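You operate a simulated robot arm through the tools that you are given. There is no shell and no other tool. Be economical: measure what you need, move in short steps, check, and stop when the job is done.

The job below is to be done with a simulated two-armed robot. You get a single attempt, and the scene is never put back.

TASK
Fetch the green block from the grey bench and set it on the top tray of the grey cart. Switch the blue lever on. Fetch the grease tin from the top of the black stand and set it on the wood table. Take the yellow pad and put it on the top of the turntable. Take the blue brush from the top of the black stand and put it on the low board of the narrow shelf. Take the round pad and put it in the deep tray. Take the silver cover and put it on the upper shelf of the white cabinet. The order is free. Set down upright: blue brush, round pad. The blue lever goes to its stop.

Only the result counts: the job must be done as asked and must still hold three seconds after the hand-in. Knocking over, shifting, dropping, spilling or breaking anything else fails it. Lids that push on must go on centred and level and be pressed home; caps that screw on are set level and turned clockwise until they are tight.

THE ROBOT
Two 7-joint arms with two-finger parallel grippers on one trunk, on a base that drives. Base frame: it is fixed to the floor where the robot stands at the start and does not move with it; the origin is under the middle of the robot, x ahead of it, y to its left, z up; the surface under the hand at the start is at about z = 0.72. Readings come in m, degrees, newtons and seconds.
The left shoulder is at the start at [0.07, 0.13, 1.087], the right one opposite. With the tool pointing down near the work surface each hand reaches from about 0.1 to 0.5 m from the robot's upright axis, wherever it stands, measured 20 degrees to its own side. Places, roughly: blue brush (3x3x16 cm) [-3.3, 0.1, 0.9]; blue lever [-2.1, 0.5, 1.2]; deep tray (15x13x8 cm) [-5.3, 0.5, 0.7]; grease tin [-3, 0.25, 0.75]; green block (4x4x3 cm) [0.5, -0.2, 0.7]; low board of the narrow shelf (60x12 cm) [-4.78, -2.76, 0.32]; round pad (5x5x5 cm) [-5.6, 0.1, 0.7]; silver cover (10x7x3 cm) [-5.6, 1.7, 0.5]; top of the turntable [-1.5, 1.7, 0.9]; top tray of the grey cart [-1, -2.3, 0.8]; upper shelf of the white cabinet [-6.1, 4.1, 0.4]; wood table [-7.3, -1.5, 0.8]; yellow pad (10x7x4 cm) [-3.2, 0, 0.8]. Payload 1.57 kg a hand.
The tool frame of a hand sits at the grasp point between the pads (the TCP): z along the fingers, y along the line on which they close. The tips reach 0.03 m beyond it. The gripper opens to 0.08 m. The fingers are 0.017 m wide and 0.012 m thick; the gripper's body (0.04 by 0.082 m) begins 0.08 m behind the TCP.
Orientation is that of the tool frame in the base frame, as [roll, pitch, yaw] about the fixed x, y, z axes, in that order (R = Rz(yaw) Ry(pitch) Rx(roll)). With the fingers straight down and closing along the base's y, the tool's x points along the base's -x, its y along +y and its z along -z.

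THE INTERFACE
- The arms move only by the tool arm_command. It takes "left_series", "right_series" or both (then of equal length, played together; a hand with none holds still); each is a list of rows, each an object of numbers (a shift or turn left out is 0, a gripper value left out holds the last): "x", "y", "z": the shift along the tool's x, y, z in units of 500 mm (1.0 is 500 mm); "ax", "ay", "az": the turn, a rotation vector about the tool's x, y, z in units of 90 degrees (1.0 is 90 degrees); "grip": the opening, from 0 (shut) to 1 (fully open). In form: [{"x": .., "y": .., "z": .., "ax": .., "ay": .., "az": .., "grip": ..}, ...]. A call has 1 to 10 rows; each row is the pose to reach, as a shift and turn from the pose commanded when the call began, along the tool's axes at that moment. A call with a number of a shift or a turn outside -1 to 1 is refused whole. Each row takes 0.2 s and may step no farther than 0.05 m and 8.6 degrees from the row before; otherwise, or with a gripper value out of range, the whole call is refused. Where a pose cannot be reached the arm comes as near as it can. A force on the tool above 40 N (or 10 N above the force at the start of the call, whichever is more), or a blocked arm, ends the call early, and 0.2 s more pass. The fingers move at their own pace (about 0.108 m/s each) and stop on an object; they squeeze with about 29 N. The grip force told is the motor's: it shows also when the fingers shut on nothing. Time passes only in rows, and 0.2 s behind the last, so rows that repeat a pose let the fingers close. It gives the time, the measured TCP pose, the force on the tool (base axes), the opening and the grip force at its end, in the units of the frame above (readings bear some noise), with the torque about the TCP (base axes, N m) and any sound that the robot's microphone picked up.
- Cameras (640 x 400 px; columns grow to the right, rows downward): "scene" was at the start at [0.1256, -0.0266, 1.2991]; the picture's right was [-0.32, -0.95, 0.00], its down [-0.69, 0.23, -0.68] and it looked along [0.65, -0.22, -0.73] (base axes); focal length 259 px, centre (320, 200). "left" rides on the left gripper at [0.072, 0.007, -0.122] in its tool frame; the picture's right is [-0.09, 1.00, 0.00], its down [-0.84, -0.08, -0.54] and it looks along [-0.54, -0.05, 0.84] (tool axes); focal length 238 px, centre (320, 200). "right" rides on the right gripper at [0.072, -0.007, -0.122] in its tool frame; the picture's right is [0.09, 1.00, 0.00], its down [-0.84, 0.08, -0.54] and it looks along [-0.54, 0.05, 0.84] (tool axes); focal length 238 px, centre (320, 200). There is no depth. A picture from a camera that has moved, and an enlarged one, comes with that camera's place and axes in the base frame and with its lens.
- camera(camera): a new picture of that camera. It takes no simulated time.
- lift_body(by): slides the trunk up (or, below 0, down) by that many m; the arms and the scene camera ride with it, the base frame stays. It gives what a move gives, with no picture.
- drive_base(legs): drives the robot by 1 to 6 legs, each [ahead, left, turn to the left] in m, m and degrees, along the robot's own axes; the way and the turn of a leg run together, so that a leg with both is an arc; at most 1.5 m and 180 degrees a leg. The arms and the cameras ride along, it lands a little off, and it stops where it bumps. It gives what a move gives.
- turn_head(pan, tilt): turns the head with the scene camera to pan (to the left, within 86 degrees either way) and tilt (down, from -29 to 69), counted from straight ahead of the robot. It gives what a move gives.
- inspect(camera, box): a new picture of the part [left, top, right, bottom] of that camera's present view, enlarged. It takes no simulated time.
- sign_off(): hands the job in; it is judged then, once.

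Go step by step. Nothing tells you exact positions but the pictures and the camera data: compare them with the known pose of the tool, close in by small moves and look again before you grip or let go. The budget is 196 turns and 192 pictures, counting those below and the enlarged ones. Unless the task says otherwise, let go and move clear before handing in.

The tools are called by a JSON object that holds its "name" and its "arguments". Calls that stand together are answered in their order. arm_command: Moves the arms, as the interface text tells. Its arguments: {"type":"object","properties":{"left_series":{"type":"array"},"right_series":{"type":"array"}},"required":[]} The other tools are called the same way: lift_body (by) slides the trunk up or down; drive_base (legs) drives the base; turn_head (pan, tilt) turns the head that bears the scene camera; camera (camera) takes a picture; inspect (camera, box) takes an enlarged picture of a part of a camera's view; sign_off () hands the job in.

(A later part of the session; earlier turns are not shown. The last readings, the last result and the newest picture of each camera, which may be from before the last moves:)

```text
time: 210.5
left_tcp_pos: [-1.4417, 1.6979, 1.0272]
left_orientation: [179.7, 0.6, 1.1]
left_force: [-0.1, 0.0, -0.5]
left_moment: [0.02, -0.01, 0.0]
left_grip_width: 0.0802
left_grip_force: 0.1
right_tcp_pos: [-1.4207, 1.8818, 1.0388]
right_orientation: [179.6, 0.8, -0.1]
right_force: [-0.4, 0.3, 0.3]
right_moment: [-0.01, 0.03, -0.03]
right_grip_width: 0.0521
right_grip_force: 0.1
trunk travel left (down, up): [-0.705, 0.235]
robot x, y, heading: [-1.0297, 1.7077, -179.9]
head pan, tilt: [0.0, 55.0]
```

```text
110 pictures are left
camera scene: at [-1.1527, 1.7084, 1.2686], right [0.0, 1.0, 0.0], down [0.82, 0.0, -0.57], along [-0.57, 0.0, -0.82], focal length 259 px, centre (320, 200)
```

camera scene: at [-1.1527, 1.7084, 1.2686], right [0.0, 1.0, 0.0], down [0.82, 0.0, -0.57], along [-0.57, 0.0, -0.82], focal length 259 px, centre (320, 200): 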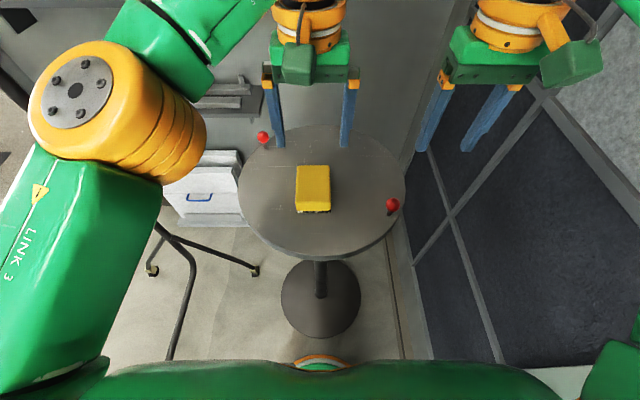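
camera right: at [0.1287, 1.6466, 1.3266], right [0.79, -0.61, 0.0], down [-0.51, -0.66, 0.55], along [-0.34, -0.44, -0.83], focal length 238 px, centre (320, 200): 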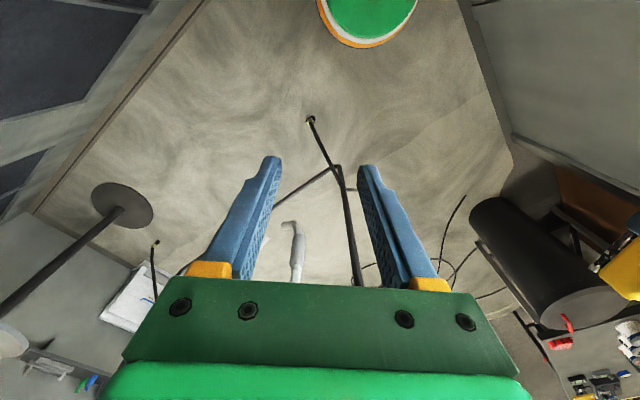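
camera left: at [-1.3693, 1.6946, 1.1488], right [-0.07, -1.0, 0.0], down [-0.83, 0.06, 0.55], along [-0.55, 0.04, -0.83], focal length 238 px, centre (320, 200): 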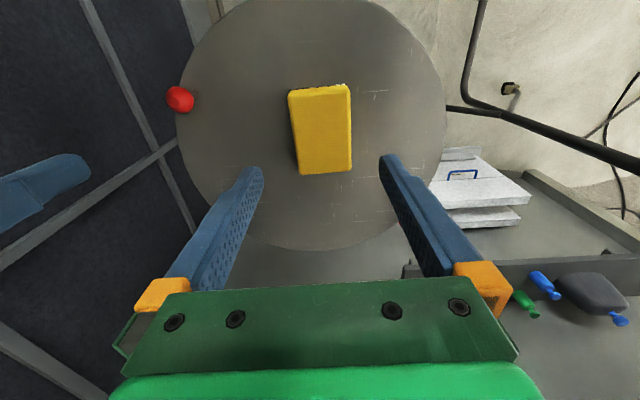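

The yellow pad rests on the turntable. Now retracing the route out: raise, back up, turn to 227°, and pass the corner.

{"name": "lift_body", "arguments": {"by": 0.15}}

{"name": "arm_command", "arguments": {"left_series": [{"x": 0.06, "y": 0.05}, {"x": 0.12, "y": 0.1}, {"x": 0.18, "y": 0.15}, {"x": 0.24, "y": 0.2}]}}

{"name": "drive_base", "arguments": {"legs": [[-0.3, -0.02, 0], [0, 0, 47], [-0.8, 0.83, 0]]}}

{"name": "turn_head", "arguments": {"pan": 0, "tilt": 50}}

{"name": "camera", "arguments": {"camera": "scene"}}

```text
time: 212.3
left_tcp_pos: [-1.4427, 1.6977, 1.178]
left_orientation: [180.0, 0.6, 1.1]
left_force: [-0.7, -0.4, 0.2]
left_moment: [-0.01, -0.03, -0.01]
left_grip_width: 0.0799
left_grip_force: 0.0
right_tcp_pos: [-1.4209, 1.8816, 1.1884]
right_orientation: [179.7, 0.7, -0.1]
right_force: [0.5, 0.2, -0.1]
right_moment: [0.02, -0.01, -0.02]
right_grip_width: 0.052
right_grip_force: 0.1
trunk travel left (down, up): [-0.855, 0.085]
robot x, y, heading: [-1.0326, 1.711, -180.1]
head pan, tilt: [0.0, 55.0]
```

```text
time: 213.3
left_tcp_pos: [-1.3184, 1.6, 1.1759]
left_orientation: [-179.9, 0.7, 1.2]
left_force: [0.3, -0.8, 0.6]
left_moment: [0.01, 0.03, 0.0]
left_grip_width: 0.0802
left_grip_force: 0.1
right_tcp_pos: [-1.4207, 1.8798, 1.1895]
right_orientation: [179.9, 0.9, 0.1]
right_force: [0.1, -0.3, 0.7]
right_moment: [-0.02, 0.0, -0.03]
right_grip_width: 0.0519
right_grip_force: 0.0
trunk travel left (down, up): [-0.855, 0.085]
robot x, y, heading: [-1.0318, 1.7082, -179.9]
head pan, tilt: [0.0, 55.0]
```

```text
time: 222.9
left_tcp_pos: [0.284, 1.4569, 1.1757]
left_orientation: [179.9, 0.5, 45.7]
left_force: [-0.1, -0.1, -1.0]
left_moment: [0.0, -0.01, 0.01]
left_grip_width: 0.0803
left_grip_force: 0.0
right_tcp_pos: [0.0153, 1.5857, 1.1886]
right_orientation: [179.7, 0.8, 44.6]
right_force: [1.2, 0.2, 0.2]
right_moment: [-0.02, -0.03, 0.02]
right_grip_width: 0.0521
right_grip_force: 0.2
trunk travel left (down, up): [-0.855, 0.085]
robot x, y, heading: [0.4174, 1.7369, -135.3]
head pan, tilt: [0.0, 55.0]
```

```text
time: 223.5
left_tcp_pos: [0.284, 1.4578, 1.1752]
left_orientation: [179.9, 0.7, 45.7]
left_force: [0.0, 0.1, 0.4]
left_moment: [-0.02, 0.03, 0.01]
left_grip_width: 0.0796
left_grip_force: 0.1
right_tcp_pos: [0.0176, 1.5859, 1.1892]
right_orientation: [179.6, 0.7, 44.5]
right_force: [0.4, 0.4, 0.1]
right_moment: [-0.01, -0.05, 0.02]
right_grip_width: 0.052
right_grip_force: 0.0
trunk travel left (down, up): [-0.855, 0.085]
robot x, y, heading: [0.4151, 1.739, -135.5]
head pan, tilt: [0.0, 50.0]
```

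```text
109 pictures are left
camera scene: at [0.3246, 1.6464, 1.425], right [-0.7, 0.71, 0.0], down [0.55, 0.54, -0.64], along [-0.46, -0.45, -0.77], focal length 259 px, centre (320, 200)
```

scene: 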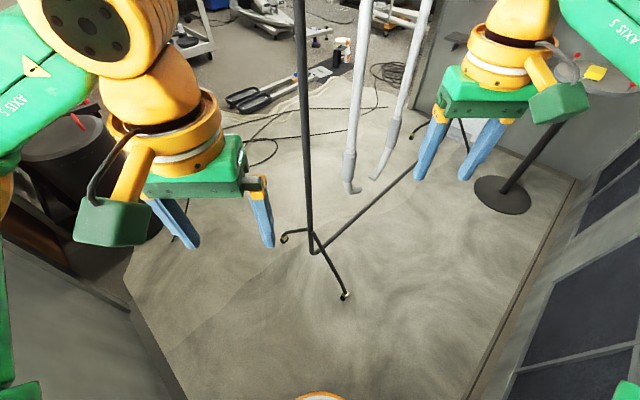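

Clear. Retract the right hand and retrace the path out of the bay, then head back west.

{"name": "arm_command", "arguments": {"right_series": [{"x": 0.08}, {"x": 0.16}, {"x": 0.24}]}}

{"name": "drive_base", "arguments": {"legs": [[0.273, 0.278, 0], [0, 0, -44.5], [0, 0.75, 0], [0.7, 0, 0], [0, 0.78, 0], [1.2, 0, 0]]}}

```text
time: 224.3
left_tcp_pos: [0.284, 1.4591, 1.1767]
left_orientation: [179.9, 0.7, 45.6]
left_force: [-0.7, 0.0, -0.1]
left_moment: [-0.01, 0.01, 0.01]
left_grip_width: 0.0798
left_grip_force: 0.1
right_tcp_pos: [0.1027, 1.6739, 1.1871]
right_orientation: [179.6, 1.0, 44.6]
right_force: [0.2, -0.2, 0.4]
right_moment: [0.0, 0.02, -0.04]
right_grip_width: 0.0517
right_grip_force: 0.1
trunk travel left (down, up): [-0.855, 0.085]
robot x, y, heading: [0.4118, 1.7356, -135.2]
head pan, tilt: [0.0, 50.0]
```

```text
time: 245.2
left_tcp_pos: [-1.7367, -0.2915, 1.1768]
left_orientation: [179.8, 0.7, 1.7]
left_force: [0.2, -0.1, 0.1]
left_moment: [-0.02, 0.0, 0.02]
left_grip_width: 0.0796
left_grip_force: 0.1
right_tcp_pos: [-1.7178, -0.0098, 1.1874]
right_orientation: [179.6, 0.9, 0.6]
right_force: [0.7, 0.4, 0.2]
right_moment: [0.0, 0.0, 0.0]
right_grip_width: 0.0519
right_grip_force: 0.1
trunk travel left (down, up): [-0.855, 0.085]
robot x, y, heading: [-1.4445, -0.1806, -179.5]
head pan, tilt: [0.0, 50.0]
```

Next: return to the stand for the tin (right hand) and brush (left hand).

{"name": "drive_base", "arguments": {"legs": [[0.95, 0, -0.5], [0, -0.28, 0], [0.35, 0, 0]]}}

{"name": "turn_head", "arguments": {"pan": 0, "tilt": 55}}

{"name": "camera", "arguments": {"camera": "scene"}}

{"name": "camera", "arguments": {"camera": "right"}}

```text
time: 253.7
left_tcp_pos: [-3.0545, -0.037, 1.1773]
left_orientation: [179.9, 0.7, 2.4]
left_force: [-0.2, 0.2, 0.1]
left_moment: [-0.01, -0.01, -0.02]
left_grip_width: 0.0797
left_grip_force: 0.0
right_tcp_pos: [-3.0396, 0.2458, 1.1871]
right_orientation: [179.7, 1.0, 1.2]
right_force: [-0.1, -0.3, 0.1]
right_moment: [0.0, 0.02, -0.03]
right_grip_width: 0.0519
right_grip_force: 0.0
trunk travel left (down, up): [-0.855, 0.085]
robot x, y, heading: [-2.7698, 0.0819, -178.3]
head pan, tilt: [0.0, 50.0]
```

```text
time: 254.4
left_tcp_pos: [-3.0561, -0.0359, 1.1767]
left_orientation: [179.9, 0.7, 2.4]
left_force: [-0.6, 0.0, 0.5]
left_moment: [0.03, -0.01, -0.02]
left_grip_width: 0.0801
left_grip_force: 0.0
right_tcp_pos: [-3.0423, 0.246, 1.1871]
right_orientation: [179.8, 0.8, 1.2]
right_force: [0.3, -0.2, 0.6]
right_moment: [0.03, 0.0, -0.01]
right_grip_width: 0.0522
right_grip_force: 0.1
trunk travel left (down, up): [-0.855, 0.085]
robot x, y, heading: [-2.7673, 0.0811, -178.7]
head pan, tilt: [0.0, 55.0]
```

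```text
108 pictures are left
camera scene: at [-2.8911, 0.0736, 1.4187], right [-0.02, 1.0, 0.0], down [0.82, 0.02, -0.57], along [-0.57, -0.01, -0.82], focal length 259 px, centre (320, 200)
```

scene: 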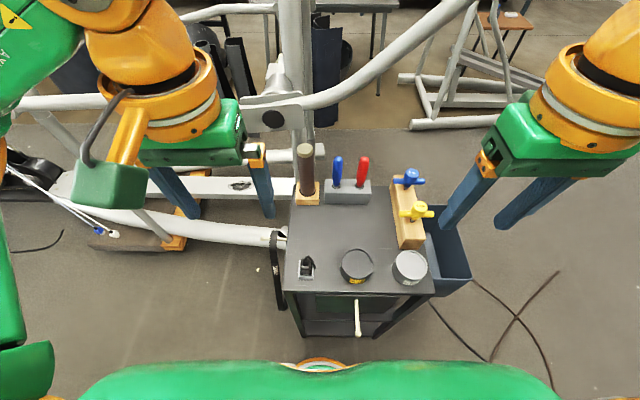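

```text
107 pictures are left
camera right: at [-2.9669, 0.2556, 1.3078], right [0.11, -0.99, 0.0], down [-0.83, -0.09, 0.56], along [-0.55, -0.07, -0.83], focal length 238 px, centre (320, 200)
```

right: 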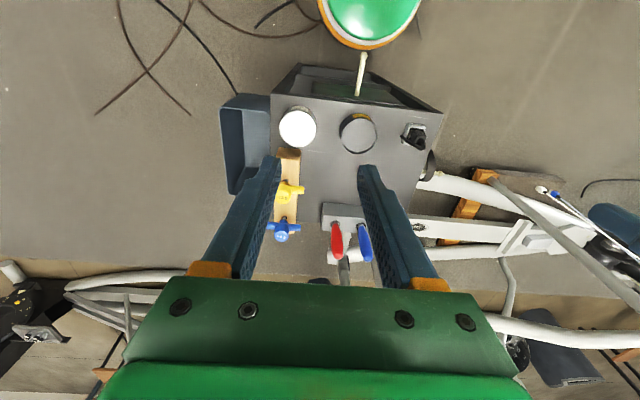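

Tin centre ≈ [-3.106, 0.159]. Lowering the trunk and moving the right hand above it, opened.

{"name": "lift_body", "arguments": {"by": -0.16}}

{"name": "arm_command", "arguments": {"right_series": [{"x": -0.05, "y": 0.06, "grip": 1}, {"x": -0.1, "y": 0.12}, {"x": -0.128, "y": 0.174}, {"x": -0.128, "y": 0.174, "z": 0.08}, {"x": -0.128, "y": 0.174, "z": 0.14}]}}

{"name": "camera", "arguments": {"camera": "right"}}

{"name": "camera", "arguments": {"camera": "scene"}}

```text
time: 256.2
left_tcp_pos: [-3.0575, -0.0355, 1.0162]
left_orientation: [180.0, 0.6, 2.4]
left_force: [-0.7, 0.6, -0.2]
left_moment: [0.01, -0.03, 0.02]
left_grip_width: 0.0799
left_grip_force: 0.0
right_tcp_pos: [-3.043, 0.2458, 1.0266]
right_orientation: [179.7, 0.9, 1.2]
right_force: [-0.2, 0.3, 0.2]
right_moment: [0.0, 0.03, 0.0]
right_grip_width: 0.0519
right_grip_force: 0.1
trunk travel left (down, up): [-0.695, 0.245]
robot x, y, heading: [-2.7673, 0.0773, -178.6]
head pan, tilt: [0.0, 55.0]
```

```text
time: 257.4
left_tcp_pos: [-3.0585, -0.0357, 1.0146]
left_orientation: [179.9, 0.5, 2.3]
left_force: [0.1, 0.2, 0.3]
left_moment: [0.0, 0.01, -0.02]
left_grip_width: 0.08
left_grip_force: 0.0
right_tcp_pos: [-3.113, 0.1746, 0.9678]
right_orientation: [179.7, 0.8, 1.2]
right_force: [0.6, 0.0, -1.1]
right_moment: [-0.03, -0.01, 0.01]
right_grip_width: 0.08
right_grip_force: 0.1
right hand out of reach, approached as far as the arm can: row 3, 4, 5
trunk travel left (down, up): [-0.695, 0.245]
robot x, y, heading: [-2.7708, 0.0778, -178.5]
head pan, tilt: [0.0, 55.0]
```

```text
106 pictures are left
camera right: at [-3.0379, 0.184, 1.0879], right [0.11, -0.99, 0.0], down [-0.83, -0.09, 0.55], along [-0.55, -0.07, -0.83], focal length 238 px, centre (320, 200)
```

right: 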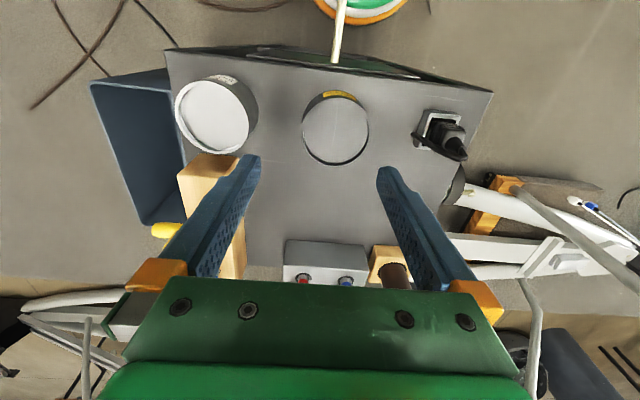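

```text
105 pictures are left
camera scene: at [-2.8934, 0.0736, 1.2584], right [-0.02, 1.0, 0.0], down [0.82, 0.02, -0.57], along [-0.57, -0.01, -0.82], focal length 259 px, centre (320, 200)
```

scene: 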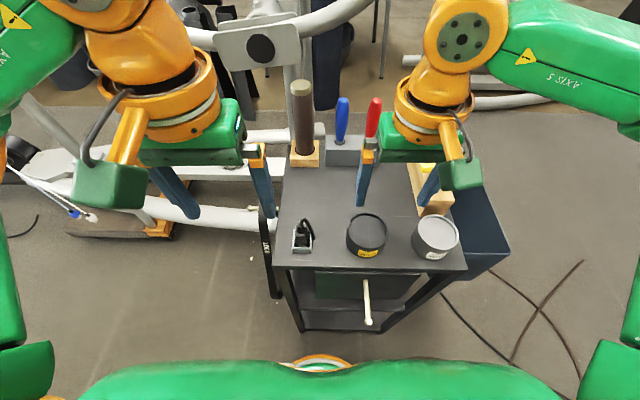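

Crossing the midline limits the right arm; I'll shift the base 6 cm left and realign on the tin at [-3.110, 0.158].

{"name": "drive_base", "arguments": {"legs": [[0, 0.06, 0]]}}

{"name": "arm_command", "arguments": {"right_series": [{"y": -0.03, "z": 0.02}, {"y": -0.06, "z": 0.05}, {"y": -0.085, "z": 0.08}, {"y": -0.085, "z": 0.1}]}}

{"name": "camera", "arguments": {"camera": "right"}}

```text
time: 258.4
left_tcp_pos: [-3.0553, -0.0923, 1.0163]
left_orientation: [179.7, 0.6, 2.4]
left_force: [0.0, -0.6, 0.8]
left_moment: [-0.03, 0.01, -0.02]
left_grip_width: 0.0801
left_grip_force: 0.0
right_tcp_pos: [-3.1109, 0.1175, 0.967]
right_orientation: [179.5, 0.7, 1.2]
right_force: [0.2, 0.0, -0.5]
right_moment: [-0.04, 0.01, 0.03]
right_grip_width: 0.0802
right_grip_force: 0.0
trunk travel left (down, up): [-0.695, 0.245]
robot x, y, heading: [-2.7648, 0.0162, -178.7]
head pan, tilt: [0.0, 55.0]
```

```text
time: 259.4
left_tcp_pos: [-3.0557, -0.0961, 1.0159]
left_orientation: [179.9, 0.5, 2.3]
left_force: [0.7, 0.3, 0.3]
left_moment: [-0.01, 0.02, 0.01]
left_grip_width: 0.0801
left_grip_force: 0.1
right_tcp_pos: [-3.1117, 0.1564, 0.917]
right_orientation: [179.7, 0.9, 1.2]
right_force: [-0.1, -0.4, 0.7]
right_moment: [0.02, 0.0, 0.02]
right_grip_width: 0.0798
right_grip_force: 0.0
trunk travel left (down, up): [-0.695, 0.245]
robot x, y, heading: [-2.7673, 0.0171, -178.5]
head pan, tilt: [0.0, 55.0]
```

```text
104 pictures are left
camera right: at [-3.0367, 0.1669, 1.0378], right [0.11, -0.99, 0.0], down [-0.83, -0.09, 0.56], along [-0.55, -0.07, -0.83], focal length 238 px, centre (320, 200)
```

right: 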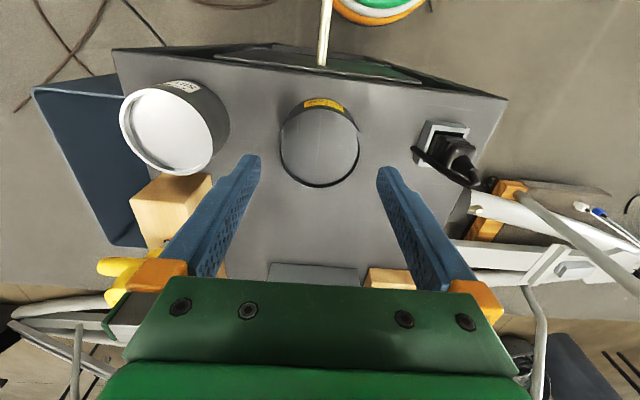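

Aligned with the tin (Ø ≈ 6.3 cm). Descending and gripping.

{"name": "arm_command", "arguments": {"right_series": [{"z": 0.06}, {"z": 0.11}, {"z": 0.15}, {"z": 0.15, "grip": 0}, {"z": 0.15, "grip": 0}, {"z": 0.15, "grip": 0}, {"z": 0.11}, {"z": 0.06}]}}

{"name": "camera", "arguments": {"camera": "right"}}

```text
time: 261.2
left_tcp_pos: [-3.0555, -0.097, 1.0154]
left_orientation: [179.8, 0.6, 2.3]
left_force: [0.2, 0.1, 0.5]
left_moment: [0.02, -0.02, 0.0]
left_grip_width: 0.0802
left_grip_force: 0.0
right_tcp_pos: [-3.1096, 0.1558, 0.8881]
right_orientation: [179.8, 0.8, 1.2]
right_force: [0.8, -0.6, -3.0]
right_moment: [-0.05, -0.02, 0.02]
right_grip_width: 0.0736
right_grip_force: 28.7
trunk travel left (down, up): [-0.695, 0.245]
robot x, y, heading: [-2.7662, 0.0176, -178.8]
head pan, tilt: [0.0, 55.0]
```

```text
103 pictures are left
camera right: at [-3.035, 0.1663, 1.0095], right [0.11, -0.99, 0.0], down [-0.83, -0.09, 0.55], along [-0.55, -0.07, -0.83], focal length 238 px, centre (320, 200)
```

right: 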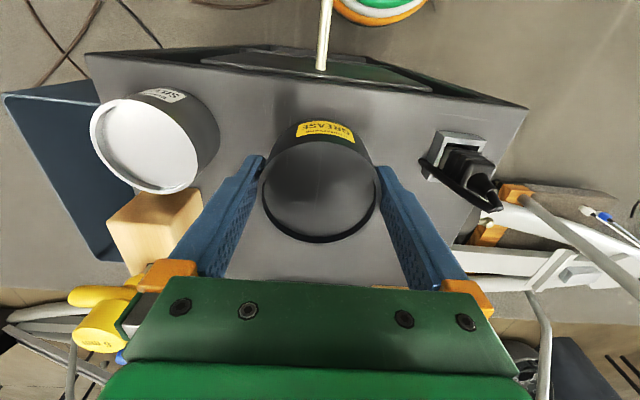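

Tin gripped (7.4 cm). Lifting it, drawing it back, then shifting the base for the brush.

{"name": "arm_command", "arguments": {"right_series": [{"z": -0.08}, {"z": -0.16}, {"z": -0.24}, {"x": 0.06, "y": -0.04, "z": -0.28}, {"x": 0.12, "y": -0.08, "z": -0.28}, {"x": 0.18, "y": -0.1, "z": -0.28}]}}

{"name": "drive_base", "arguments": {"legs": [[0, -0.15, 0]]}}

{"name": "camera", "arguments": {"camera": "scene"}}

{"name": "camera", "arguments": {"camera": "left"}}

```text
time: 262.6
left_tcp_pos: [-3.0549, -0.0958, 1.0165]
left_orientation: [179.8, 0.7, 2.3]
left_force: [-0.3, 0.0, 0.3]
left_moment: [0.03, 0.0, -0.02]
left_grip_width: 0.08
left_grip_force: 0.2
right_tcp_pos: [-3.0181, 0.2131, 1.0289]
right_orientation: [179.7, 0.9, 1.3]
right_force: [-0.6, 0.4, -3.5]
right_moment: [-0.02, -0.02, -0.02]
right_grip_width: 0.0735
right_grip_force: 28.2
trunk travel left (down, up): [-0.695, 0.245]
robot x, y, heading: [-2.7659, 0.0154, -179.0]
head pan, tilt: [0.0, 55.0]
```

```text
time: 263.9
left_tcp_pos: [-3.0584, 0.055, 1.0156]
left_orientation: [-180.0, 0.5, 2.2]
left_force: [-0.2, 0.3, -0.1]
left_moment: [0.01, -0.01, 0.03]
left_grip_width: 0.0801
left_grip_force: 0.1
right_tcp_pos: [-3.0224, 0.3636, 1.0277]
right_orientation: [179.8, 0.7, 1.1]
right_force: [-0.1, 0.5, -3.2]
right_moment: [0.03, -0.06, 0.01]
right_grip_width: 0.0736
right_grip_force: 29.1
trunk travel left (down, up): [-0.695, 0.245]
robot x, y, heading: [-2.7724, 0.166, -179.0]
head pan, tilt: [0.0, 55.0]
```

```text
102 pictures are left
camera scene: at [-2.8941, 0.1627, 1.2585], right [-0.02, 1.0, 0.0], down [0.82, 0.02, -0.57], along [-0.57, -0.01, -0.82], focal length 259 px, centre (320, 200)
```

scene: 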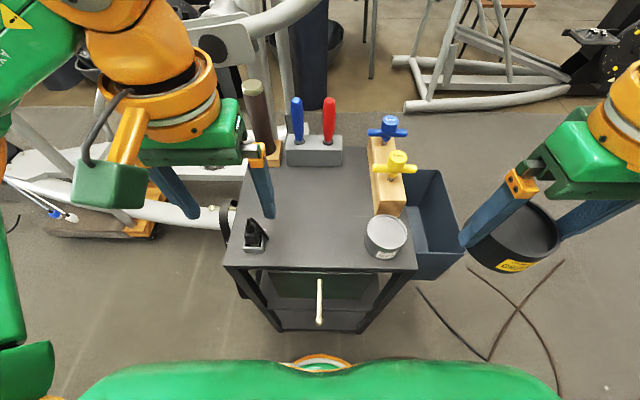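

```text
101 pictures are left
camera left: at [-2.9864, 0.052, 1.1371], right [-0.05, -1.0, 0.0], down [-0.83, 0.04, 0.55], along [-0.55, 0.03, -0.83], focal length 238 px, centre (320, 200)
```

left: 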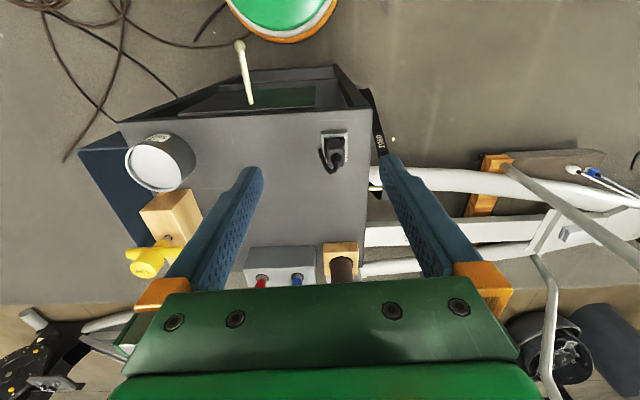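

Brush handle stands at about [-3.318, 0.109], from z ≈ 0.865 to 0.975, between the brown and red handles. I'll turn the left hand to point forward with a narrow opening, above and short of it.

{"name": "arm_command", "arguments": {"left_series": [{"x": -0.03, "y": -0.01, "z": -0.02, "ay": -0.095, "grip": 0.52}, {"x": -0.06, "y": -0.02, "z": -0.04, "ay": -0.19}, {"x": -0.09, "y": -0.03, "z": -0.06, "ay": -0.285}, {"x": -0.12, "y": -0.045, "z": -0.07, "ay": -0.38}, {"x": -0.14, "y": -0.06, "z": -0.08, "ay": -0.475}, {"x": -0.16, "y": -0.07, "z": -0.09, "ay": -0.57}, {"x": -0.17, "y": -0.08, "z": -0.09, "ay": -0.665}, {"x": -0.18, "y": -0.09, "z": -0.09, "ay": -0.76}, {"x": -0.19, "y": -0.1, "z": -0.09, "ay": -0.855}, {"x": -0.2, "y": -0.108, "z": -0.09, "ay": -0.95}]}}

{"name": "camera", "arguments": {"camera": "scene"}}

{"name": "camera", "arguments": {"camera": "left"}}

```text
time: 266.1
left_tcp_pos: [-3.161, 0.1089, 1.0618]
left_orientation: [179.0, 86.2, 1.2]
left_force: [0.1, -0.4, -0.5]
left_moment: [-0.02, -0.01, 0.01]
left_grip_width: 0.0418
left_grip_force: 0.0
right_tcp_pos: [-3.0225, 0.3665, 1.0267]
right_orientation: [179.5, 0.8, 1.0]
right_force: [0.2, -0.2, -4.4]
right_moment: [-0.03, -0.04, 0.01]
right_grip_width: 0.0738
right_grip_force: 29.3
trunk travel left (down, up): [-0.695, 0.245]
robot x, y, heading: [-2.7701, 0.1684, -178.8]
head pan, tilt: [0.0, 55.0]
```

```text
100 pictures are left
camera scene: at [-2.8938, 0.1661, 1.2585], right [-0.02, 1.0, 0.0], down [0.82, 0.02, -0.57], along [-0.57, -0.01, -0.82], focal length 259 px, centre (320, 200)
```

scene: 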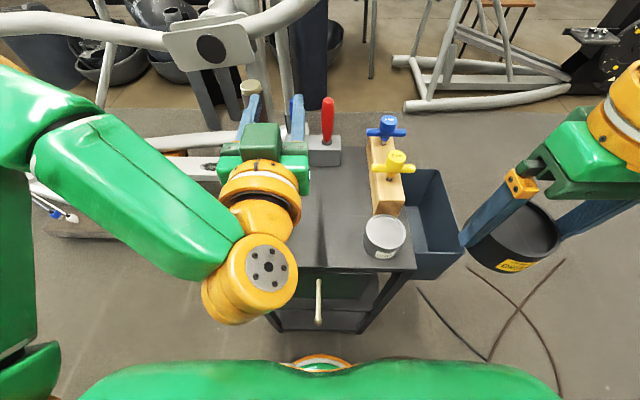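

```text
99 pictures are left
camera left: at [-3.0349, 0.1076, 0.9982], right [0.03, -1.0, 0.09], down [0.48, 0.1, 0.87], along [-0.88, 0.02, 0.48], focal length 238 px, centre (320, 200)
```

left: 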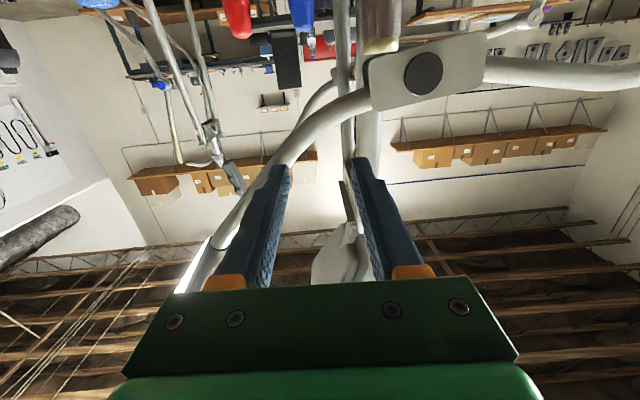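

Aligned laterally (brush y ≈ 0.111). First lower to handle height while still short of it, and check.

{"name": "arm_command", "arguments": {"left_series": [{"x": 0.08, "y": -0.01}, {"x": 0.16, "y": -0.018}, {"x": 0.233, "y": -0.018}, {"x": 0.233, "y": -0.018, "z": 0.08}, {"x": 0.233, "y": -0.018, "z": 0.12}]}}

{"name": "camera", "arguments": {"camera": "left"}}

{"name": "inspect", "arguments": {"camera": "scene", "box": [200, 70, 420, 210]}}

```text
time: 267.3
left_tcp_pos: [-3.2127, 0.1128, 0.9415]
left_orientation: [178.6, 86.1, 0.7]
left_force: [-0.3, 0.6, 0.2]
left_moment: [-0.02, 0.02, 0.01]
left_grip_width: 0.0412
left_grip_force: 0.1
right_tcp_pos: [-3.0235, 0.3642, 1.0277]
right_orientation: [179.7, 0.8, 1.2]
right_force: [0.3, 0.1, -3.7]
right_moment: [0.02, -0.02, 0.04]
right_grip_width: 0.0735
right_grip_force: 29.2
trunk travel left (down, up): [-0.695, 0.245]
robot x, y, heading: [-2.7693, 0.1703, -178.8]
head pan, tilt: [0.0, 55.0]
```

```text
98 pictures are left
camera left: at [-3.0875, 0.1132, 0.8776], right [0.03, -1.0, 0.09], down [0.48, 0.1, 0.87], along [-0.88, 0.02, 0.48], focal length 238 px, centre (320, 200)
```

left: 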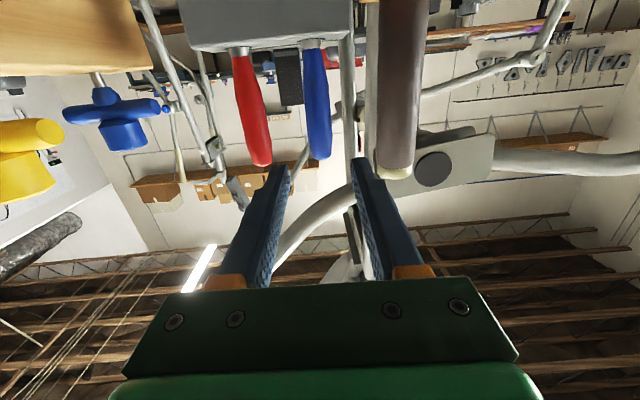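

```text
2.86 times, centred on (310, 140) of scene
camera zoom: at [-2.8947, 0.1647, 1.2584], right [-0.02, 1.0, 0.0], down [0.82, 0.02, -0.57], along [-0.57, -0.01, -0.82], focal length 740 px, centre (349, 371)
```

zoom: 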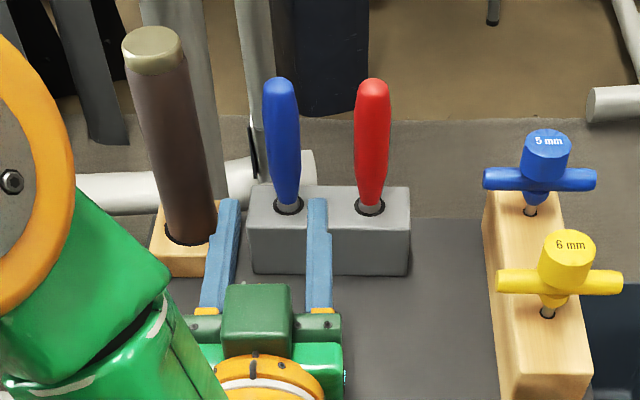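

Good alignment, with clearance both sides. Moving forward around the handle and gripping.

{"name": "arm_command", "arguments": {"left_series": [{"z": 0.07}, {"z": 0.14}, {"z": 0.206}, {"z": 0.206}]}}

{"name": "inspect", "arguments": {"camera": "scene", "box": [200, 70, 420, 210]}}

{"name": "camera", "arguments": {"camera": "left"}}

```text
time: 268.3
left_tcp_pos: [-3.3167, 0.1077, 0.9329]
left_orientation: [177.9, 85.9, 0.3]
left_force: [0.2, -0.2, 0.0]
left_moment: [0.0, -0.01, -0.04]
left_grip_width: 0.0416
left_grip_force: 0.1
right_tcp_pos: [-3.022, 0.3646, 1.0277]
right_orientation: [179.6, 0.8, 1.1]
right_force: [0.9, -0.7, -2.7]
right_moment: [-0.01, 0.03, 0.0]
right_grip_width: 0.0736
right_grip_force: 29.6
trunk travel left (down, up): [-0.695, 0.245]
robot x, y, heading: [-2.7752, 0.1719, -178.7]
head pan, tilt: [0.0, 55.0]
```

```text
2.86 times, centred on (310, 140) of scene
camera zoom: at [-2.8939, 0.1652, 1.2585], right [-0.02, 1.0, 0.0], down [0.82, 0.02, -0.57], along [-0.57, -0.01, -0.82], focal length 740 px, centre (349, 371)
```

zoom: 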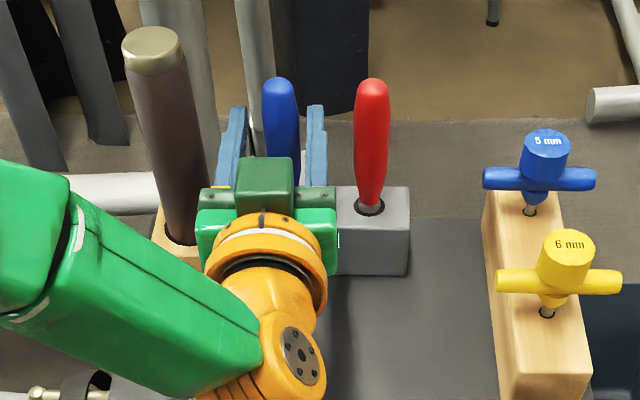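

```text
95 pictures are left
camera left: at [-3.1908, 0.1074, 0.8702], right [0.04, -0.99, 0.09], down [0.48, 0.1, 0.87], along [-0.88, 0.01, 0.48], focal length 238 px, centre (320, 200)
```

left: 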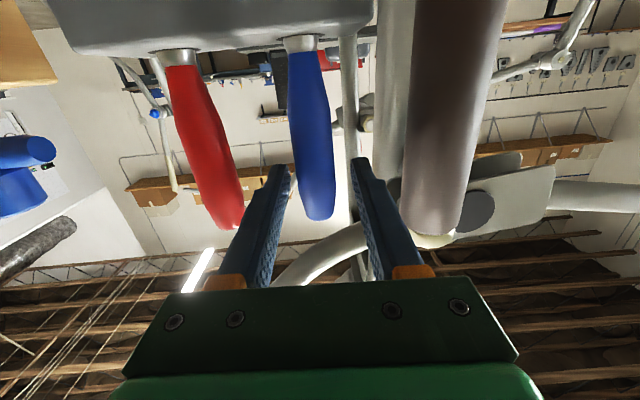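

The brush is between the fingers. A further 1 cm forward, then close.

{"name": "arm_command", "arguments": {"left_series": [{"z": 0.02}, {"z": 0.02, "grip": 0}, {"z": 0.02, "grip": 0}, {"z": 0.02, "grip": 0}, {"z": 0.02, "grip": 0}]}}

```text
time: 269.5
left_tcp_pos: [-3.3262, 0.1091, 0.9332]
left_orientation: [178.3, 86.0, 0.8]
left_force: [0.4, -0.8, 0.2]
left_moment: [-0.02, 0.0, -0.02]
left_grip_width: 0.0241
left_grip_force: 28.8
right_tcp_pos: [-3.0243, 0.3645, 1.0278]
right_orientation: [179.7, 0.7, 1.1]
right_force: [1.1, 0.0, -3.3]
right_moment: [-0.02, -0.03, 0.0]
right_grip_width: 0.0735
right_grip_force: 29.2
trunk travel left (down, up): [-0.695, 0.245]
robot x, y, heading: [-2.7695, 0.1678, -178.8]
head pan, tilt: [0.0, 55.0]
```

Gripped. Lifting straight up with the trunk.

{"name": "lift_body", "arguments": {"by": 0.13}}

{"name": "inspect", "arguments": {"camera": "scene", "box": [200, 40, 420, 210]}}

{"name": "camera", "arguments": {"camera": "left"}}

```text
time: 271.1
left_tcp_pos: [-3.3262, 0.1074, 1.0627]
left_orientation: [178.3, 85.9, 0.8]
left_force: [-0.1, 0.6, -0.8]
left_moment: [-0.02, 0.02, -0.01]
left_grip_width: 0.0243
left_grip_force: 29.1
right_tcp_pos: [-3.0239, 0.3638, 1.1567]
right_orientation: [179.8, 0.8, 1.0]
right_force: [0.3, 0.5, -4.7]
right_moment: [0.01, -0.02, 0.03]
right_grip_width: 0.0738
right_grip_force: 28.9
trunk travel left (down, up): [-0.825, 0.115]
robot x, y, heading: [-2.7723, 0.1669, -179.0]
head pan, tilt: [0.0, 55.0]
```

```text
2.35 times, centred on (310, 125) of scene
camera zoom: at [-2.8944, 0.1652, 1.3885], right [-0.02, 1.0, 0.0], down [0.82, 0.02, -0.57], along [-0.57, -0.01, -0.82], focal length 610 px, centre (344, 376)
```

zoom: 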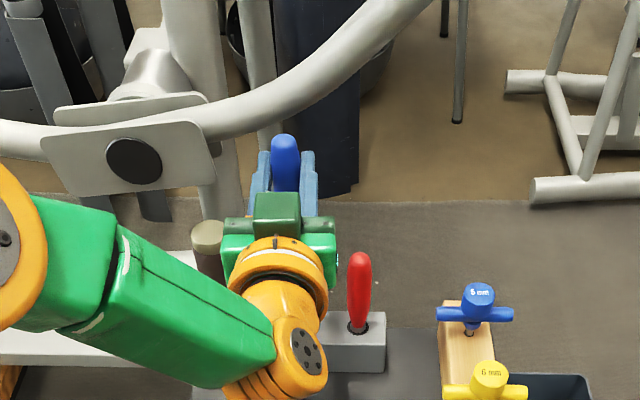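

```text
93 pictures are left
camera left: at [-3.2, 0.1087, 1.0001], right [0.04, -0.99, 0.09], down [0.48, 0.1, 0.87], along [-0.88, 0.01, 0.48], focal length 238 px, centre (320, 200)
```

left: 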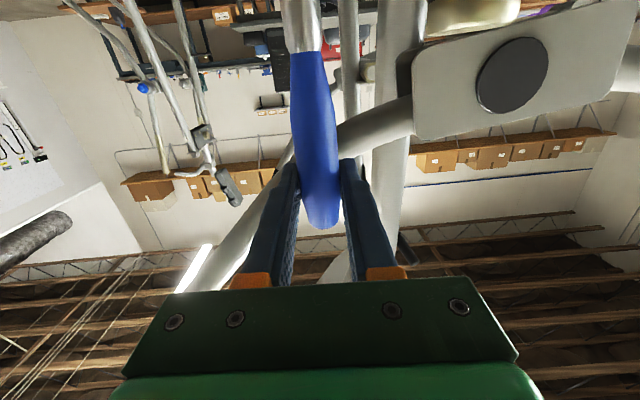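

Brush is free of the holder. Retracting it, backing off, and surveying the route to the narrow shelf (south-west).

{"name": "arm_command", "arguments": {"left_series": [{"z": -0.08}, {"z": -0.16}, {"z": -0.24}]}}

{"name": "drive_base", "arguments": {"legs": [[-0.3, 0, 0], [0, 0.3, 0]]}}

{"name": "turn_head", "arguments": {"pan": 55, "tilt": 28}}

{"name": "camera", "arguments": {"camera": "scene"}}

```text
time: 271.9
left_tcp_pos: [-3.2048, 0.1159, 1.0695]
left_orientation: [178.1, 86.0, 0.6]
left_force: [0.6, -0.1, 0.4]
left_moment: [-0.01, 0.01, 0.02]
left_grip_width: 0.0241
left_grip_force: 29.3
right_tcp_pos: [-3.0227, 0.3645, 1.1573]
right_orientation: [179.7, 0.9, 1.0]
right_force: [0.7, -0.4, -3.5]
right_moment: [0.03, -0.02, 0.01]
right_grip_width: 0.0737
right_grip_force: 29.0
trunk travel left (down, up): [-0.825, 0.115]
robot x, y, heading: [-2.7691, 0.1667, -179.2]
head pan, tilt: [0.0, 55.0]
```

```text
time: 275.6
left_tcp_pos: [-2.8967, -0.1789, 1.0686]
left_orientation: [176.7, 85.9, -0.8]
left_force: [-0.7, 0.8, -0.3]
left_moment: [0.02, -0.03, -0.01]
left_grip_width: 0.0242
left_grip_force: 28.6
right_tcp_pos: [-2.715, 0.0703, 1.1574]
right_orientation: [179.5, 0.8, 1.2]
right_force: [-1.0, 0.9, -3.7]
right_moment: [0.02, -0.03, 0.02]
right_grip_width: 0.0737
right_grip_force: 28.8
trunk travel left (down, up): [-0.825, 0.115]
robot x, y, heading: [-2.4582, -0.1272, -178.6]
head pan, tilt: [0.0, 55.0]
```

```text
time: 276.9
left_tcp_pos: [-2.8976, -0.1816, 1.0689]
left_orientation: [178.2, 86.0, 0.7]
left_force: [-1.3, 0.1, -1.5]
left_moment: [0.03, -0.02, 0.0]
left_grip_width: 0.0242
left_grip_force: 28.8
right_tcp_pos: [-2.7156, 0.068, 1.1573]
right_orientation: [179.7, 0.8, 1.1]
right_force: [-0.2, 0.0, -2.7]
right_moment: [0.0, -0.04, 0.01]
right_grip_width: 0.074
right_grip_force: 29.0
trunk travel left (down, up): [-0.825, 0.115]
robot x, y, heading: [-2.4647, -0.1255, -178.7]
head pan, tilt: [55.0, 28.0]
```

```text
92 pictures are left
camera scene: at [-2.5638, -0.2053, 1.4277], right [-0.83, 0.56, 0.0], down [0.26, 0.39, -0.88], along [-0.49, -0.73, -0.47], focal length 259 px, centre (320, 200)
```

scene: 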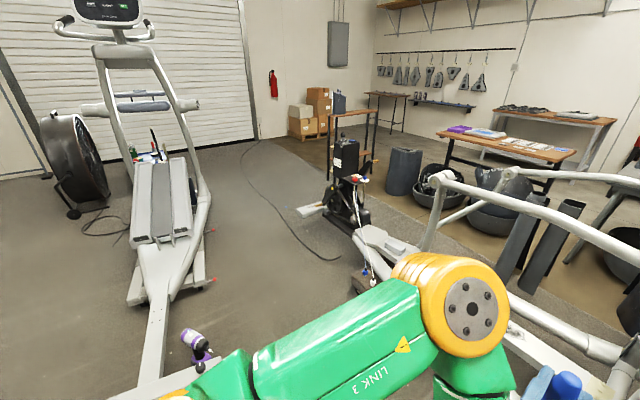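

{"name": "inspect", "arguments": {"camera": "scene", "box": [270, 80, 450, 230]}}

```text
2.67 times, centred on (360, 155) of scene
camera zoom: at [-2.5638, -0.2053, 1.4277], right [-0.83, 0.56, 0.0], down [0.26, 0.39, -0.88], along [-0.49, -0.73, -0.47], focal length 691 px, centre (213, 320)
```

zoom: 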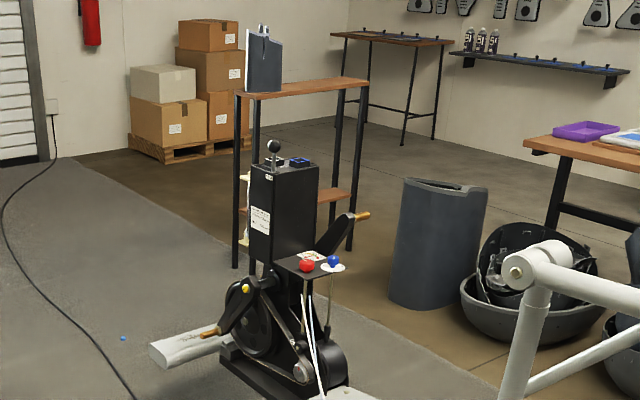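

The narrow shelf is the wooden rack around [-4.8, -2.75], long side roughly along x. I'll turn south here, step into the lane at x ≈ -3.0, and drive down it.

{"name": "drive_base", "arguments": {"legs": [[0, 0, 88.7], [0.15, -0.55, 0]]}}

{"name": "turn_head", "arguments": {"pan": -15, "tilt": 40}}

{"name": "camera", "arguments": {"camera": "scene"}}

```text
time: 283.9
left_tcp_pos: [-2.9354, -0.7277, 1.0697]
left_orientation: [179.4, 86.0, 92.7]
left_force: [0.8, -0.1, -0.3]
left_moment: [-0.01, 0.01, 0.0]
left_grip_width: 0.0246
left_grip_force: 28.9
right_tcp_pos: [-3.187, -0.5481, 1.1586]
right_orientation: [179.7, 0.8, 91.9]
right_force: [-0.2, -1.1, -3.0]
right_moment: [0.02, 0.04, 0.03]
right_grip_width: 0.0738
right_grip_force: 29.0
trunk travel left (down, up): [-0.825, 0.115]
robot x, y, heading: [-2.993, -0.2939, -87.9]
head pan, tilt: [55.0, 28.0]
```

```text
time: 285.3
left_tcp_pos: [-2.9353, -0.7282, 1.0687]
left_orientation: [178.4, 86.1, 91.7]
left_force: [0.2, -0.3, 0.6]
left_moment: [-0.02, -0.03, -0.02]
left_grip_width: 0.0242
left_grip_force: 29.6
right_tcp_pos: [-3.1875, -0.5494, 1.1568]
right_orientation: [179.7, 0.8, 91.9]
right_force: [0.3, -0.1, -3.5]
right_moment: [0.03, 0.0, -0.02]
right_grip_width: 0.0737
right_grip_force: 28.8
trunk travel left (down, up): [-0.825, 0.115]
robot x, y, heading: [-2.9968, -0.2957, -87.8]
head pan, tilt: [-15.0, 40.0]
```

```text
90 pictures are left
camera scene: at [-3.0126, -0.4289, 1.4092], right [-0.97, 0.22, 0.0], down [0.14, 0.63, -0.77], along [-0.17, -0.75, -0.64], focal length 259 px, centre (320, 200)
```

scene: 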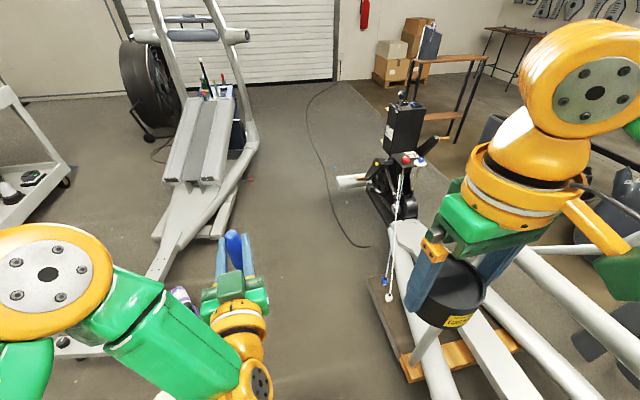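

The lane is clear. Driving south to about y = -2.75.

{"name": "drive_base", "arguments": {"legs": [[0, 0, -2.2], [1.4, -0.05, 0], [1.0, 0, 0]]}}

{"name": "turn_head", "arguments": {"pan": -75, "tilt": 30}}

{"name": "camera", "arguments": {"camera": "scene"}}

```text
time: 295.4
left_tcp_pos: [-2.9945, -2.6797, 1.0614]
left_orientation: [177.5, 84.1, 88.5]
left_force: [-0.7, 1.0, -0.2]
left_moment: [0.01, 0.01, 0.0]
left_grip_width: 0.0244
left_grip_force: 28.3
right_tcp_pos: [-3.2398, -2.4968, 1.1581]
right_orientation: [179.9, 0.8, 90.2]
right_force: [0.7, -0.4, -2.6]
right_moment: [0.0, 0.01, 0.01]
right_grip_width: 0.0738
right_grip_force: 29.4
trunk travel left (down, up): [-0.825, 0.115]
robot x, y, heading: [-3.0407, -2.2467, -89.8]
head pan, tilt: [-15.0, 40.0]
stopped in leg 3: the force on the tool passed its limit at 92 N (the readings are from after the stop); the commanded pose is now the measured one
```

```text
time: 296.7
left_tcp_pos: [-2.9981, -2.6818, 1.0606]
left_orientation: [175.9, 84.1, 86.9]
left_force: [1.4, 0.3, -0.7]
left_moment: [-0.01, 0.02, -0.02]
left_grip_width: 0.0246
left_grip_force: 28.8
right_tcp_pos: [-3.2431, -2.4992, 1.157]
right_orientation: [179.6, 0.8, 90.3]
right_force: [0.7, 0.4, -3.2]
right_moment: [0.03, -0.03, 0.02]
right_grip_width: 0.0736
right_grip_force: 28.8
trunk travel left (down, up): [-0.825, 0.115]
robot x, y, heading: [-3.042, -2.2471, -89.7]
head pan, tilt: [-75.0, 30.0]
```

```text
89 pictures are left
camera scene: at [-3.1296, -2.326, 1.4245], right [-0.26, 0.96, 0.0], down [0.48, 0.13, -0.87], along [-0.84, -0.23, -0.5], focal length 259 px, centre (320, 200)
```

scene: 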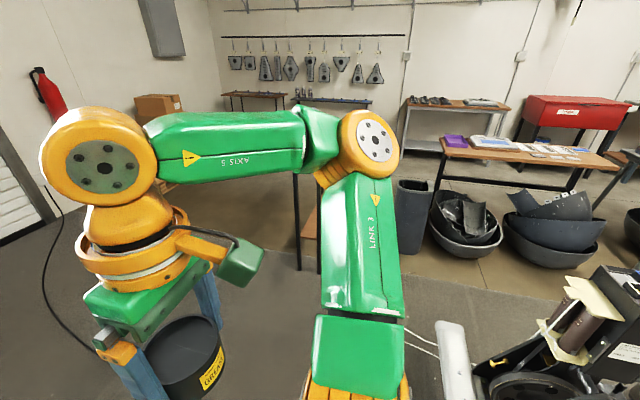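

Something was touched by a tool. I must look ahead right away.

{"name": "turn_head", "arguments": {"pan": 10, "tilt": 35}}

{"name": "camera", "arguments": {"camera": "scene"}}

{"name": "camera", "arguments": {"camera": "left"}}

```text
time: 298.3
left_tcp_pos: [-2.9967, -2.682, 1.0606]
left_orientation: [175.7, 84.1, 86.8]
left_force: [0.6, -0.2, 0.5]
left_moment: [-0.01, 0.03, 0.01]
left_grip_width: 0.0244
left_grip_force: 29.0
right_tcp_pos: [-3.2426, -2.498, 1.1572]
right_orientation: [179.8, 0.8, 90.2]
right_force: [0.3, 0.0, -2.8]
right_moment: [0.02, -0.02, 0.0]
right_grip_width: 0.0737
right_grip_force: 28.9
trunk travel left (down, up): [-0.825, 0.115]
robot x, y, heading: [-3.0437, -2.251, -89.6]
head pan, tilt: [10.0, 35.0]
```

```text
88 pictures are left
camera scene: at [-3.027, -2.3887, 1.4167], right [-0.98, -0.18, 0.0], down [-0.1, 0.56, -0.82], along [0.15, -0.81, -0.57], focal length 259 px, centre (320, 200)
```

scene: 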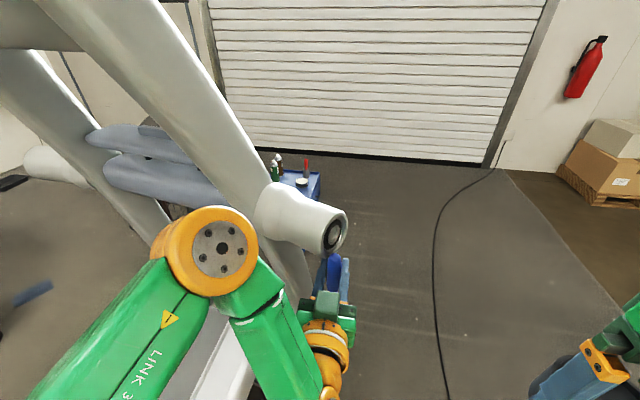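

```text
87 pictures are left
camera left: at [-2.994, -2.5515, 1.0019], right [0.99, 0.01, 0.1], down [-0.09, 0.45, 0.89], along [-0.04, -0.89, 0.45], focal length 238 px, centre (320, 200)
```

left: 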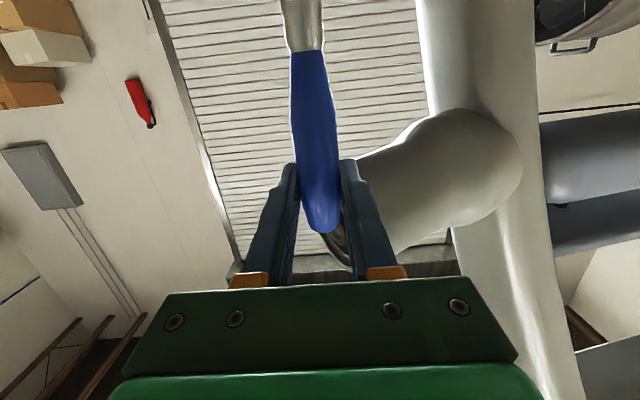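

The left finger bumped the treadmill's white roller end; brush and treadmill look unchanged. Backing off, stepping right, and turning west away from it.

{"name": "drive_base", "arguments": {"legs": [[-0.1, 0, 0], [0, -0.2, 0], [0, 0, -90.4]]}}

{"name": "turn_head", "arguments": {"pan": 20, "tilt": 28}}

{"name": "camera", "arguments": {"camera": "scene"}}

```text
time: 304.5
left_tcp_pos: [-3.6808, -2.1854, 1.0609]
left_orientation: [175.7, 84.0, -4.7]
left_force: [-0.4, 0.6, 0.2]
left_moment: [-0.02, 0.0, 0.02]
left_grip_width: 0.0246
left_grip_force: 28.9
right_tcp_pos: [-3.4917, -1.9461, 1.1558]
right_orientation: [179.7, 0.8, -1.4]
right_force: [-0.6, -0.5, -3.5]
right_moment: [0.05, 0.0, 0.01]
right_grip_width: 0.0734
right_grip_force: 29.1
trunk travel left (down, up): [-0.825, 0.115]
robot x, y, heading: [-3.248, -2.1532, 179.0]
head pan, tilt: [10.0, 35.0]
```

```text
time: 305.2
left_tcp_pos: [-3.681, -2.184, 1.0607]
left_orientation: [175.8, 84.1, -4.7]
left_force: [0.6, -0.4, -1.1]
left_moment: [0.0, -0.01, 0.0]
left_grip_width: 0.0242
left_grip_force: 29.3
right_tcp_pos: [-3.492, -1.9452, 1.1572]
right_orientation: [179.7, 0.8, -1.5]
right_force: [-0.8, -0.4, -4.0]
right_moment: [-0.03, -0.05, 0.01]
right_grip_width: 0.0739
right_grip_force: 29.4
trunk travel left (down, up): [-0.825, 0.115]
robot x, y, heading: [-3.2515, -2.1497, 178.4]
head pan, tilt: [20.0, 28.0]
```

```text
86 pictures are left
camera scene: at [-3.386, -2.1811, 1.4277], right [-0.32, 0.95, 0.0], down [0.45, 0.15, -0.88], along [-0.84, -0.28, -0.47], focal length 259 px, centre (320, 200)
```

scene: 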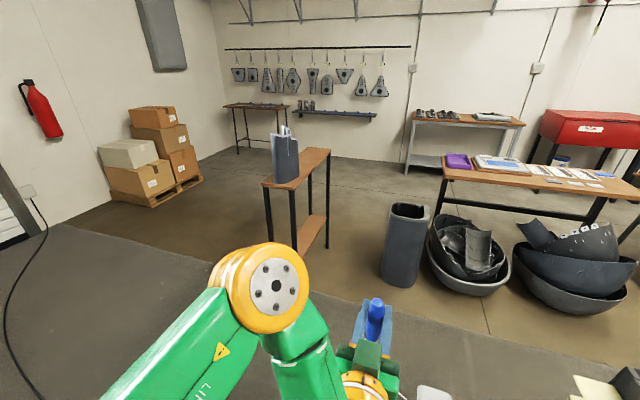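

The shelf lies along x at y ≈ -2.77, top board at ~0.86. Before moving I need to see the floor immediately ahead (the other machine's foot bar).

{"name": "turn_head", "arguments": {"pan": 0, "tilt": 66}}

{"name": "camera", "arguments": {"camera": "scene"}}

```text
time: 306.3
left_tcp_pos: [-3.6807, -2.1857, 1.0607]
left_orientation: [175.8, 84.0, -4.7]
left_force: [-0.4, 0.1, 0.7]
left_moment: [-0.02, 0.01, -0.01]
left_grip_width: 0.0246
left_grip_force: 29.1
right_tcp_pos: [-3.4915, -1.9456, 1.1582]
right_orientation: [179.6, 0.8, -1.4]
right_force: [-0.1, -0.1, -4.0]
right_moment: [-0.02, -0.03, 0.03]
right_grip_width: 0.0739
right_grip_force: 29.5
trunk travel left (down, up): [-0.825, 0.115]
robot x, y, heading: [-3.2501, -2.1493, 178.4]
head pan, tilt: [0.0, 66.0]
```

```text
85 pictures are left
camera scene: at [-3.359, -2.1507, 1.3759], right [0.02, 1.0, 0.0], down [0.91, -0.02, -0.41], along [-0.41, 0.01, -0.91], focal length 259 px, centre (320, 200)
```

scene: 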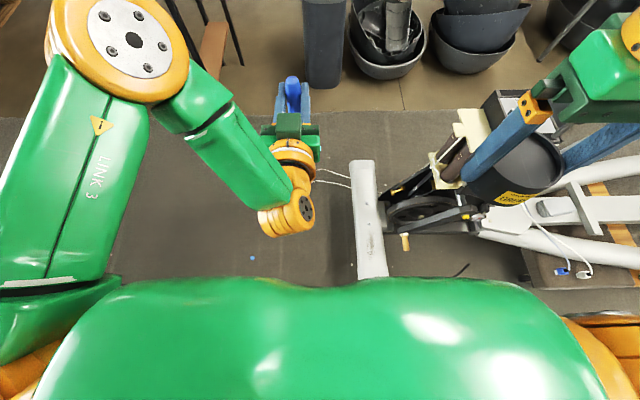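

The foot bar lies at y ≈ -1.9, so I'll shift south, go west to x ≈ -4.7, step back north a little, and turn to face the shelf.

{"name": "drive_base", "arguments": {"legs": [[0, 0.15, 0], [1.44, 0.03, 0], [0, -0.12, 0], [0, 0, 91.6]]}}

{"name": "turn_head", "arguments": {"pan": 5, "tilt": 50}}

{"name": "camera", "arguments": {"camera": "scene"}}

```text
time: 314.8
left_tcp_pos: [-5.1319, -2.3473, 1.0606]
left_orientation: [176.9, 84.1, -2.7]
left_force: [0.2, -0.3, -0.3]
left_moment: [-0.02, 0.01, 0.01]
left_grip_width: 0.0244
left_grip_force: 28.9
right_tcp_pos: [-4.9468, -2.1048, 1.1579]
right_orientation: [179.8, 0.8, -0.6]
right_force: [1.0, -1.0, -3.1]
right_moment: [-0.01, -0.02, 0.01]
right_grip_width: 0.0736
right_grip_force: 29.0
trunk travel left (down, up): [-0.825, 0.115]
robot x, y, heading: [-4.6993, -2.3083, 179.4]
head pan, tilt: [0.0, 66.0]
stopped in leg 3: the robot was blocked; the commanded pose is now the measured one
```

```text
time: 315.6
left_tcp_pos: [-5.1314, -2.3451, 1.0609]
left_orientation: [175.6, 84.1, -4.0]
left_force: [0.0, -0.9, -0.6]
left_moment: [-0.01, -0.01, 0.01]
left_grip_width: 0.0245
left_grip_force: 29.2
right_tcp_pos: [-4.9463, -2.1024, 1.1565]
right_orientation: [179.8, 0.9, -0.6]
right_force: [0.2, 0.8, -3.6]
right_moment: [0.02, 0.01, -0.01]
right_grip_width: 0.0737
right_grip_force: 28.8
trunk travel left (down, up): [-0.825, 0.115]
robot x, y, heading: [-4.704, -2.3056, 179.6]
head pan, tilt: [5.0, 50.0]
```

```text
84 pictures are left
camera scene: at [-4.827, -2.3122, 1.395], right [-0.08, 1.0, 0.0], down [0.76, 0.06, -0.64], along [-0.64, -0.05, -0.77], focal length 259 px, centre (320, 200)
```

scene: 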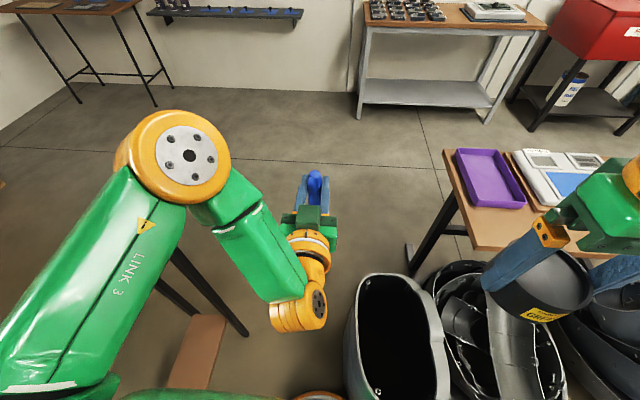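

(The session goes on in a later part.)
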